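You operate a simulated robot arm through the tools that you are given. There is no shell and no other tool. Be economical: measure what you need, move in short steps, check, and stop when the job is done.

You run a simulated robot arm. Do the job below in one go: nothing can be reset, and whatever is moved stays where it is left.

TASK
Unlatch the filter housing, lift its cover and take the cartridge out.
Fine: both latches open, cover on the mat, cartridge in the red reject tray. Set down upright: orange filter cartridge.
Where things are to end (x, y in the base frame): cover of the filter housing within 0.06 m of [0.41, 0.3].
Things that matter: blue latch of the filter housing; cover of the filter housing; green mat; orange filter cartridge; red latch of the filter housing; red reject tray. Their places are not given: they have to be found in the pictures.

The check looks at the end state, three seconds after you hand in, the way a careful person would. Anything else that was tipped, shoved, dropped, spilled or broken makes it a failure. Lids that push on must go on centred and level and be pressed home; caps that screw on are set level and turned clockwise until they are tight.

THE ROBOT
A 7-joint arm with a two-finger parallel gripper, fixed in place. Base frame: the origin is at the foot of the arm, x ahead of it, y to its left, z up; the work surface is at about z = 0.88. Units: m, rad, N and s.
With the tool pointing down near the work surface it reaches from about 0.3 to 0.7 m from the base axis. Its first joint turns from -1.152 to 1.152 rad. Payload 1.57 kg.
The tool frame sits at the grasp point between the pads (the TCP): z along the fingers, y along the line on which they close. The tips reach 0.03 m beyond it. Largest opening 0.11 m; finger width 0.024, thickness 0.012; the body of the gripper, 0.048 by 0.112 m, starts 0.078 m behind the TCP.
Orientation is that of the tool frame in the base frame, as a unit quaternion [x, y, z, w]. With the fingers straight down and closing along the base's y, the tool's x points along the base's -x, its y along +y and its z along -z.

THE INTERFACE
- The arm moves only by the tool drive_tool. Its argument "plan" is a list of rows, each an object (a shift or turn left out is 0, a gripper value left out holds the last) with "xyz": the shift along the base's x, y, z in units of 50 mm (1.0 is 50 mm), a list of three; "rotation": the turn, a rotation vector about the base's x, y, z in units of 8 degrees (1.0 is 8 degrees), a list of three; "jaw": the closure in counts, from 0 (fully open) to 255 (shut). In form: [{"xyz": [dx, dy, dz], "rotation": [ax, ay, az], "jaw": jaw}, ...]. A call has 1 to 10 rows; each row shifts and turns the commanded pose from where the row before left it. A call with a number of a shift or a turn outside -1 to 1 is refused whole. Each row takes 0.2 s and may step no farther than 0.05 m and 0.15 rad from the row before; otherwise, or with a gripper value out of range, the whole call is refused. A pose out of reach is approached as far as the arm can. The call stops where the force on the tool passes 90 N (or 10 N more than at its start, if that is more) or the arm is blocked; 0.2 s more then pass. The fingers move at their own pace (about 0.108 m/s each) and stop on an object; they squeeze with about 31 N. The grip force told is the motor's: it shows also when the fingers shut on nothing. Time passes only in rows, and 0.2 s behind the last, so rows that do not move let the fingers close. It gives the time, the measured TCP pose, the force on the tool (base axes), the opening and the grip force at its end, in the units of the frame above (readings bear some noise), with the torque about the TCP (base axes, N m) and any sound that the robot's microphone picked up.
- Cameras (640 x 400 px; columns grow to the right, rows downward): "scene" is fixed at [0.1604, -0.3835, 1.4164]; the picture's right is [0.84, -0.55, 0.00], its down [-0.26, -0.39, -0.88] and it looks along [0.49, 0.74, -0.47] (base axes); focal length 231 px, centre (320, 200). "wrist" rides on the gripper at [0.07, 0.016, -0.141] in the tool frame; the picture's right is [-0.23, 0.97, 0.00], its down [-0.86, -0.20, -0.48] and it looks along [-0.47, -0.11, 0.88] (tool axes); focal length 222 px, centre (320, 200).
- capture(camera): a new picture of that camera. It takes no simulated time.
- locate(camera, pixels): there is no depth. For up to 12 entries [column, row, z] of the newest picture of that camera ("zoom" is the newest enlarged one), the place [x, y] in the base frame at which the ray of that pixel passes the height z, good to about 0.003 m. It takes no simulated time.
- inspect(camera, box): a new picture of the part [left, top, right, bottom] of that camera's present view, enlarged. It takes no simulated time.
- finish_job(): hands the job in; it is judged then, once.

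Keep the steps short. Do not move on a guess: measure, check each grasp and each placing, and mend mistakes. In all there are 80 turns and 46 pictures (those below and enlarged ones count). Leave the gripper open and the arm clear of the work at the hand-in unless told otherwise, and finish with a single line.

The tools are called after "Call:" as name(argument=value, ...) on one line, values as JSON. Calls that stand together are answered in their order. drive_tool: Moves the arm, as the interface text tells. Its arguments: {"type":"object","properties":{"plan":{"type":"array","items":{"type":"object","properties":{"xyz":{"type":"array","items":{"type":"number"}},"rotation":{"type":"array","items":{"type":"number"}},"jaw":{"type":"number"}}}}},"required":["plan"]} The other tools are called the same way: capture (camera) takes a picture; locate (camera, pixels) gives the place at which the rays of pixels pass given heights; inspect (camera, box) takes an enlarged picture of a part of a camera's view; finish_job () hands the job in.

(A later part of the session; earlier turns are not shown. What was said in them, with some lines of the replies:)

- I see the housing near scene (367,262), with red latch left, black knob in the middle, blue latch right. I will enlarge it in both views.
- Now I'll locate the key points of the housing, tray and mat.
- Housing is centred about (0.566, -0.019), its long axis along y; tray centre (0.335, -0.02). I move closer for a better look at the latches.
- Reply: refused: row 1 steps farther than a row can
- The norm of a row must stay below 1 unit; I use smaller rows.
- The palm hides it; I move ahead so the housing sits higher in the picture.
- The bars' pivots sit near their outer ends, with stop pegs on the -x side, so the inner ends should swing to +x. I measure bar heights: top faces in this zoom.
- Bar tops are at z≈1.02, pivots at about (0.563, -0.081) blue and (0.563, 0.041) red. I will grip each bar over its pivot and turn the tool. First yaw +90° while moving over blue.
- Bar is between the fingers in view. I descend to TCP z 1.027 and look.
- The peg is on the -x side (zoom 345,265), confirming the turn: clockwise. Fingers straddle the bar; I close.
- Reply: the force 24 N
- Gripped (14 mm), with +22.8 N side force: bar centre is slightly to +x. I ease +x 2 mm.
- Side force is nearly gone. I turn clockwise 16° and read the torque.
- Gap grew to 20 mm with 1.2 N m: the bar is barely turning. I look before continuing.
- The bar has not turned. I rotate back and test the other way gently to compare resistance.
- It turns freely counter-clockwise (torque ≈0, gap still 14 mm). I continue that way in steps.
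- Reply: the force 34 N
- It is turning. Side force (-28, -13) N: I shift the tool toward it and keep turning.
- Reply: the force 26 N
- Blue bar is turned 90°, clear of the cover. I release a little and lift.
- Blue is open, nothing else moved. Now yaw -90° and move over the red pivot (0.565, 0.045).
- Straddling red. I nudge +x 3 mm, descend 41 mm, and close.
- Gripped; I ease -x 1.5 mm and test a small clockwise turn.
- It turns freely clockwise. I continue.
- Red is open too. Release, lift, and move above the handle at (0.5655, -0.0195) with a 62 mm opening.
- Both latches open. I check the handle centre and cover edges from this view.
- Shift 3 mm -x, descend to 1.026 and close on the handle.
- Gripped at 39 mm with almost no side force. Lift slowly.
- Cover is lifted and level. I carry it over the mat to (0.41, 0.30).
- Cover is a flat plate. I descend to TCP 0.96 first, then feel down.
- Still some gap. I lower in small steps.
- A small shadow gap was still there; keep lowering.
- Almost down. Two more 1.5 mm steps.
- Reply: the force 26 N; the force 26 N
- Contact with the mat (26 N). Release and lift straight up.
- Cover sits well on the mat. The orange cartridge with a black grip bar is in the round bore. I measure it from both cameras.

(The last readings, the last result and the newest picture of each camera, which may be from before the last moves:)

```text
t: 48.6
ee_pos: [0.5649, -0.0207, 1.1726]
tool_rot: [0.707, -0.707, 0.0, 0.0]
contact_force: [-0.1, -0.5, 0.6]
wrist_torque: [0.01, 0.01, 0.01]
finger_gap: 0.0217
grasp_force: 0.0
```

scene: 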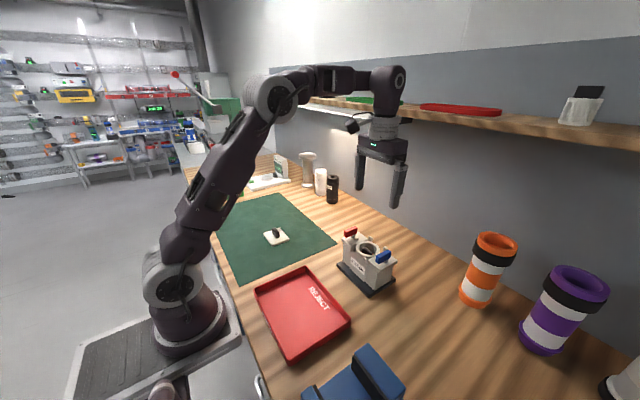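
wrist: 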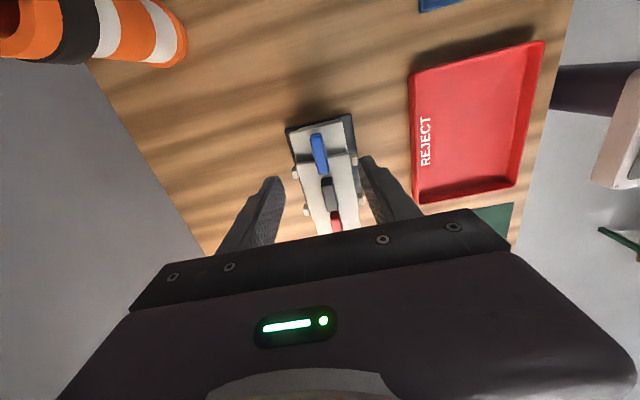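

TCP (0.565, -0.0207) lines up with handle and bore. I narrow to ~18 mm, descend to tips just above the rim, and look.

Call:
drive_tool(plan=[{"xyz": [0, 0.01, -0.9], "jaw": 213}, {"xyz": [0, 0, -0.9]}, {"xyz": [0, 0, -0.9]}, {"xyz": [0, 0, -0.2]}, {}])

Call:
inspect(camera="wrist", box=[260, 110, 390, 230])

Call:
inspect(camera="scene", box=[330, 210, 406, 265])

```text
t: 49.8
ee_pos: [0.5657, -0.0192, 1.0282]
tool_rot: [0.708, -0.707, 0.001, 0.0]
contact_force: [-0.3, -0.3, 0.8]
wrist_torque: [0.0, 0.0, -0.01]
finger_gap: 0.0182
grasp_force: 0.0
```

```text
3.33 times, centred on (325, 170) of wrist
```

zoom: 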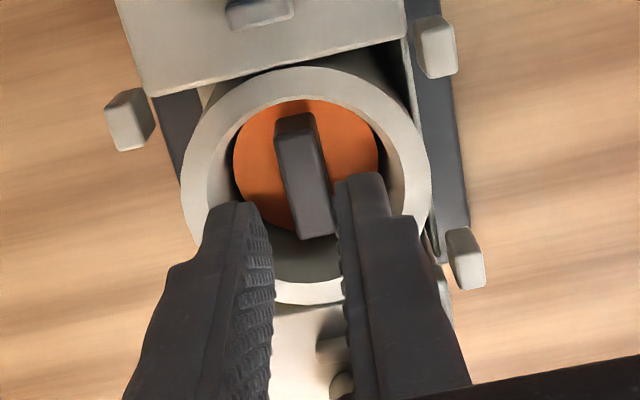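

```text
7.27 times, centred on (368, 238) of scene
```

zoom: 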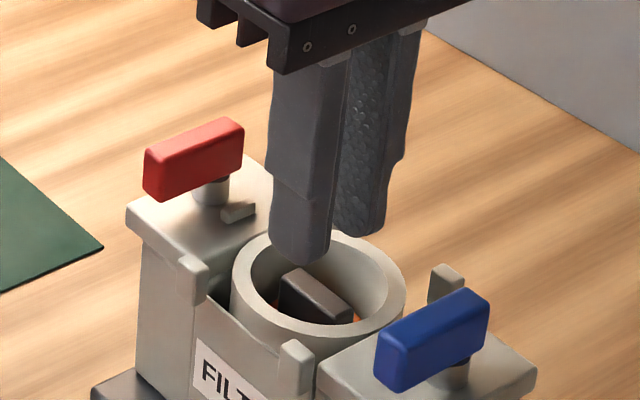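

Well aligned. I descend in small steps into the bore.

Call:
drive_tool(plan=[{"xyz": [0, 0, -0.25]}, {"xyz": [0, 0, -0.15]}, {}])

Call:
drive_tool(plan=[{"xyz": [0, 0, -0.15]}, {"xyz": [0, 0, -0.15]}, {}])

Call:
inspect(camera="wrist", box=[260, 110, 390, 230])

```text
t: 50.6
ee_pos: [0.565, -0.0194, 1.0066]
tool_rot: [-0.707, 0.707, 0.0, 0.0]
contact_force: [0.0, 0.5, -0.8]
wrist_torque: [0.0, -0.01, 0.03]
finger_gap: 0.0182
grasp_force: 0.1
```

```text
t: 51.4
ee_pos: [0.5656, -0.0205, 0.9952]
tool_rot: [0.707, -0.707, 0.0, 0.0]
contact_force: [-0.2, 0.4, -0.3]
wrist_torque: [-0.02, 0.01, 0.0]
finger_gap: 0.0181
grasp_force: 0.0
```

```text
3.33 times, centred on (325, 170) of wrist
```

zoom: 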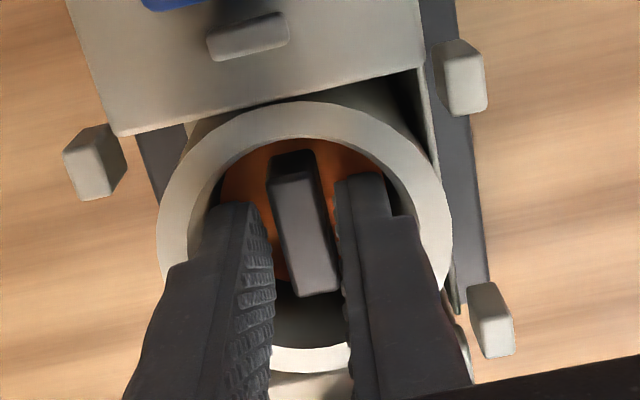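

Fingers straddle the grip bar. I lower 7 mm more, then close.

Call:
drive_tool(plan=[{"xyz": [0, 0, -0.08]}, {"xyz": [0, 0, -0.06]}, {}])

Call:
drive_tool(plan=[{"jaw": 255}, {}, {}])

```text
t: 52.2
ee_pos: [0.5644, -0.0201, 0.9861]
tool_rot: [-0.707, 0.707, 0.0, 0.0]
contact_force: [0.0, -0.5, -0.2]
wrist_torque: [-0.01, 0.02, -0.03]
finger_gap: 0.0184
grasp_force: 0.1
```

```text
t: 53.0
ee_pos: [0.5657, -0.0209, 0.9875]
tool_rot: [-0.707, 0.707, 0.0, 0.0]
contact_force: [-0.8, 0.3, 0.5]
wrist_torque: [-0.01, 0.0, 0.01]
finger_gap: 0.0109
grasp_force: 28.5
```

Gripped at 11 mm. Lift slowly.

Call:
drive_tool(plan=[{"xyz": [0, 0, 0.2]}, {"xyz": [0, 0, 0.3]}, {"xyz": [0, 0, 0.4]}, {}])

Call:
drive_tool(plan=[{"xyz": [0, 0, 0.6]}, {"xyz": [0, 0, 0.6]}, {"xyz": [0, 0, 0.6]}, {}])

Call:
inspect(camera="scene", box=[320, 180, 420, 280])

```text
t: 54.0
ee_pos: [0.5654, -0.0194, 1.0304]
tool_rot: [-0.707, 0.707, 0.001, 0.001]
contact_force: [1.4, -0.1, -0.8]
wrist_torque: [0.01, 0.01, -0.03]
finger_gap: 0.0109
grasp_force: 29.4
```

```text
t: 55.0
ee_pos: [0.5659, -0.02, 1.1225]
tool_rot: [-0.706, 0.708, 0.001, 0.0]
contact_force: [0.0, -0.1, -0.3]
wrist_torque: [0.01, 0.04, -0.03]
finger_gap: 0.0113
grasp_force: 29.5
```

```text
4.00 times, centred on (370, 230) of scene
```

zoom: 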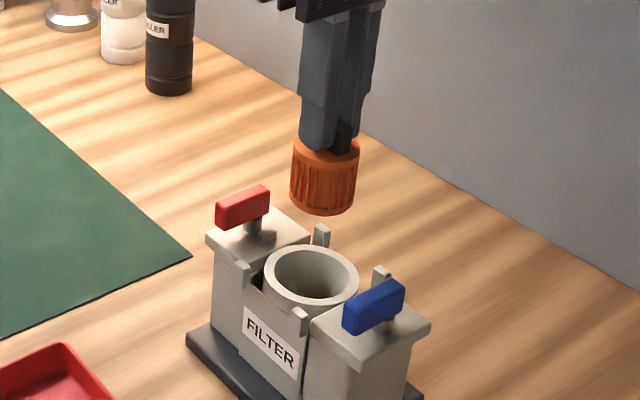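

The cartridge is out, hanging upright. I carry it to the tray centre (0.335, -0.02).

Call:
drive_tool(plan=[{"xyz": [0, 0, 0.4]}, {"xyz": [-0.77, 0, 0]}, {"xyz": [-0.77, 0, 0]}, {"xyz": [-0.77, 0, 0]}, {"xyz": [-0.77, 0, 0]}, {"xyz": [-0.77, 0, 0]}, {"xyz": [-0.77, 0, 0]}, {}])

Call:
drive_tool(plan=[{"xyz": [0, 0, -0.7]}, {"xyz": [0, 0, -0.7]}, {"xyz": [0, 0, -0.7]}, {"xyz": [0, 0, -0.5]}, {}])

Call:
inspect(camera="scene", box=[240, 220, 360, 370])

```text
t: 56.8
ee_pos: [0.3341, -0.0181, 1.1429]
tool_rot: [0.707, -0.707, 0.0, 0.001]
contact_force: [-0.1, -0.1, -0.4]
wrist_torque: [-0.01, 0.0, 0.0]
finger_gap: 0.0112
grasp_force: 28.1
```

```text
t: 58.0
ee_pos: [0.3337, -0.0196, 1.011]
tool_rot: [0.708, -0.707, 0.0, 0.0]
contact_force: [1.3, 0.6, -0.4]
wrist_torque: [0.01, -0.01, 0.05]
finger_gap: 0.0113
grasp_force: 28.7
```

```text
2.67 times, centred on (300, 295) of scene
```

zoom: 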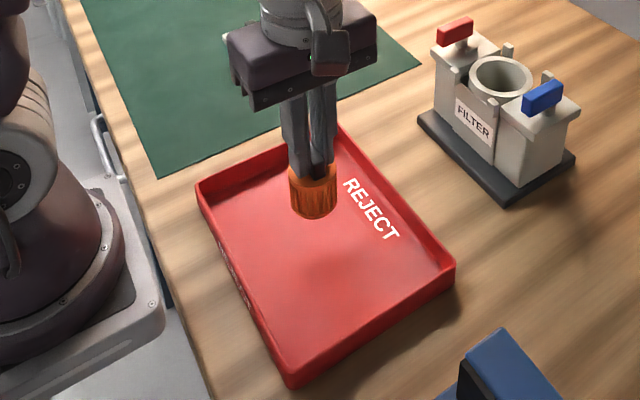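

Over the tray. Lower 30 mm, then feel for the floor.

Call:
drive_tool(plan=[{"xyz": [0, 0, -0.3]}, {"xyz": [0, 0, -0.3]}, {}])

Call:
drive_tool(plan=[{"xyz": [0, 0, -0.08]}, {"xyz": [0, 0, -0.04]}, {}])

Call:
inspect(camera="scene", box=[270, 260, 340, 330])

```text
t: 58.8
ee_pos: [0.3343, -0.0193, 0.9805]
tool_rot: [0.708, -0.707, 0.0, 0.001]
contact_force: [0.1, 0.4, -0.6]
wrist_torque: [0.0, -0.03, 0.0]
finger_gap: 0.0111
grasp_force: 28.6
```

```text
t: 59.6
ee_pos: [0.3337, -0.0197, 0.9755]
tool_rot: [0.707, -0.707, 0.001, 0.0]
contact_force: [0.7, -0.6, -0.5]
wrist_torque: [-0.02, -0.04, -0.01]
finger_gap: 0.011
grasp_force: 29.2
```

```text
5.71 times, centred on (305, 295) of scene
```

zoom: 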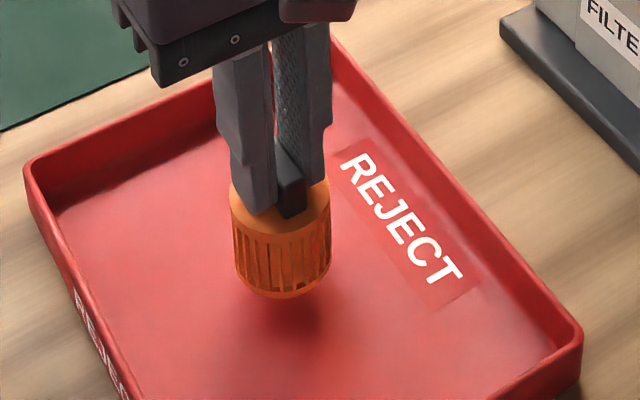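

Still a gap. Continue in small steps.

Call:
drive_tool(plan=[{"xyz": [0, 0, -0.08]}, {"xyz": [0, 0, -0.04]}, {}])

Call:
drive_tool(plan=[{"xyz": [0, 0, -0.06]}, {}])

Call:
drive_tool(plan=[{"xyz": [0, 0, -0.04]}, {}])

```text
t: 60.4
ee_pos: [0.3335, -0.0206, 0.9685]
tool_rot: [0.708, -0.707, 0.0, 0.001]
contact_force: [0.1, 0.3, -0.5]
wrist_torque: [0.0, -0.01, 0.0]
finger_gap: 0.0111
grasp_force: 28.8
```

```text
t: 61.0
ee_pos: [0.3334, -0.0198, 0.9658]
tool_rot: [-0.707, 0.707, 0.0, -0.001]
contact_force: [0.2, 0.9, -1.6]
wrist_torque: [0.05, -0.01, 0.02]
finger_gap: 0.0111
grasp_force: 29.0
```

```text
t: 61.6
ee_pos: [0.3339, -0.0203, 0.9635]
tool_rot: [0.707, -0.707, 0.0, 0.0]
contact_force: [-0.8, 0.5, -0.8]
wrist_torque: [-0.01, 0.0, 0.0]
finger_gap: 0.0108
grasp_force: 28.5
```

Call:
inspect(camera="scene", box=[285, 275, 325, 320])

Call:
drive_tool(plan=[{"xyz": [0, 0, -0.04]}, {}])

Call:
drive_tool(plan=[{"xyz": [0, 0, -0.04]}, {}])

```text
8.89 times, centred on (305, 298) of scene
```

zoom: 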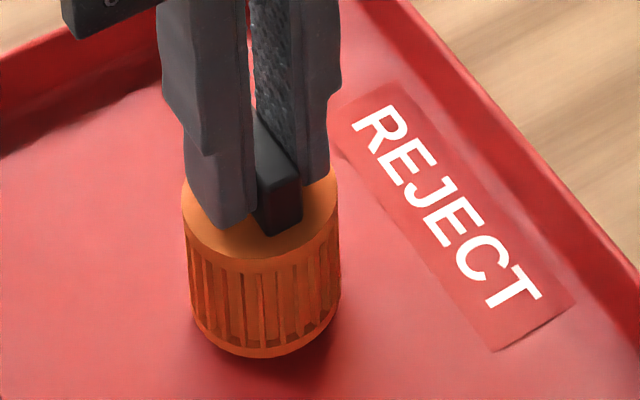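

```text
t: 62.2
ee_pos: [0.3338, -0.0202, 0.9625]
tool_rot: [0.707, -0.707, 0.0, 0.0]
contact_force: [-0.8, 0.4, -0.4]
wrist_torque: [-0.02, 0.01, 0.05]
finger_gap: 0.0109
grasp_force: 28.9
```

```text
t: 62.8
ee_pos: [0.333, -0.0197, 0.9603]
tool_rot: [0.707, -0.707, 0.0, -0.001]
contact_force: [-0.9, -0.6, 25.4]
wrist_torque: [0.0, 0.07, 0.01]
finger_gap: 0.0111
grasp_force: 28.4
```

Floor contact (25 N). Release and lift straight up.

Call:
drive_tool(plan=[{"xyz": [0, 0, 0.02]}, {"jaw": 190}, {}, {}, {"xyz": [0, 0, 0.4]}, {"xyz": [0, 0, 0.8]}, {"xyz": [0, 0, 0.9]}, {"xyz": [0, 0, 0.9], "jaw": 0}, {"xyz": [0, 0, 0.9]}, {}])

Call:
capture(camera="scene")

Call:
inspect(camera="scene", box=[240, 215, 410, 365])

```text
t: 65.0
ee_pos: [0.3344, -0.0205, 1.1566]
tool_rot: [-0.707, 0.707, 0.0, 0.001]
contact_force: [1.0, 0.6, 0.3]
wrist_torque: [-0.03, 0.0, -0.02]
finger_gap: 0.11
grasp_force: 0.1
```

```text
7 pictures are left
```

scene: 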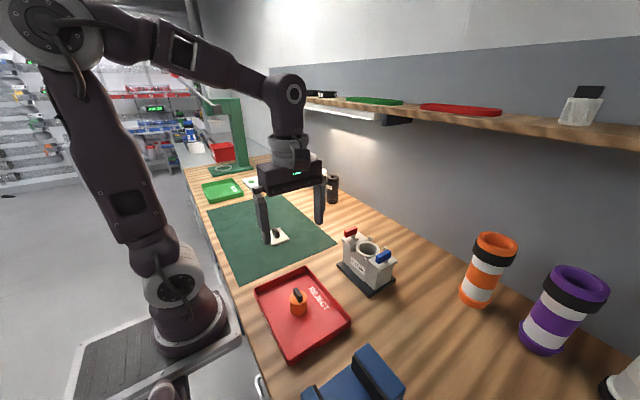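

```text
2.67 times, centred on (325, 290) of scene
```

zoom: 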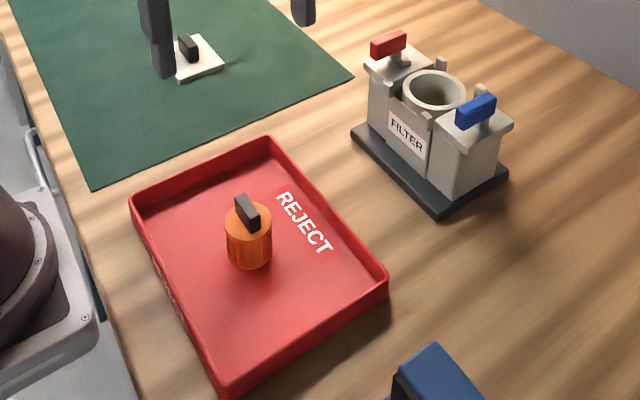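

Cartridge stands upright in the red tray, the cover lies on the mat, both latches are open, and the gripper is open and clear. I hand in.

Call:
finish_job()

```text
The job is handed in.
```

Job handed in: both latches are open, the cover is flat on the mat at about (0.41, 0.30), and the orange cartridge stands upright in the red reject tray.
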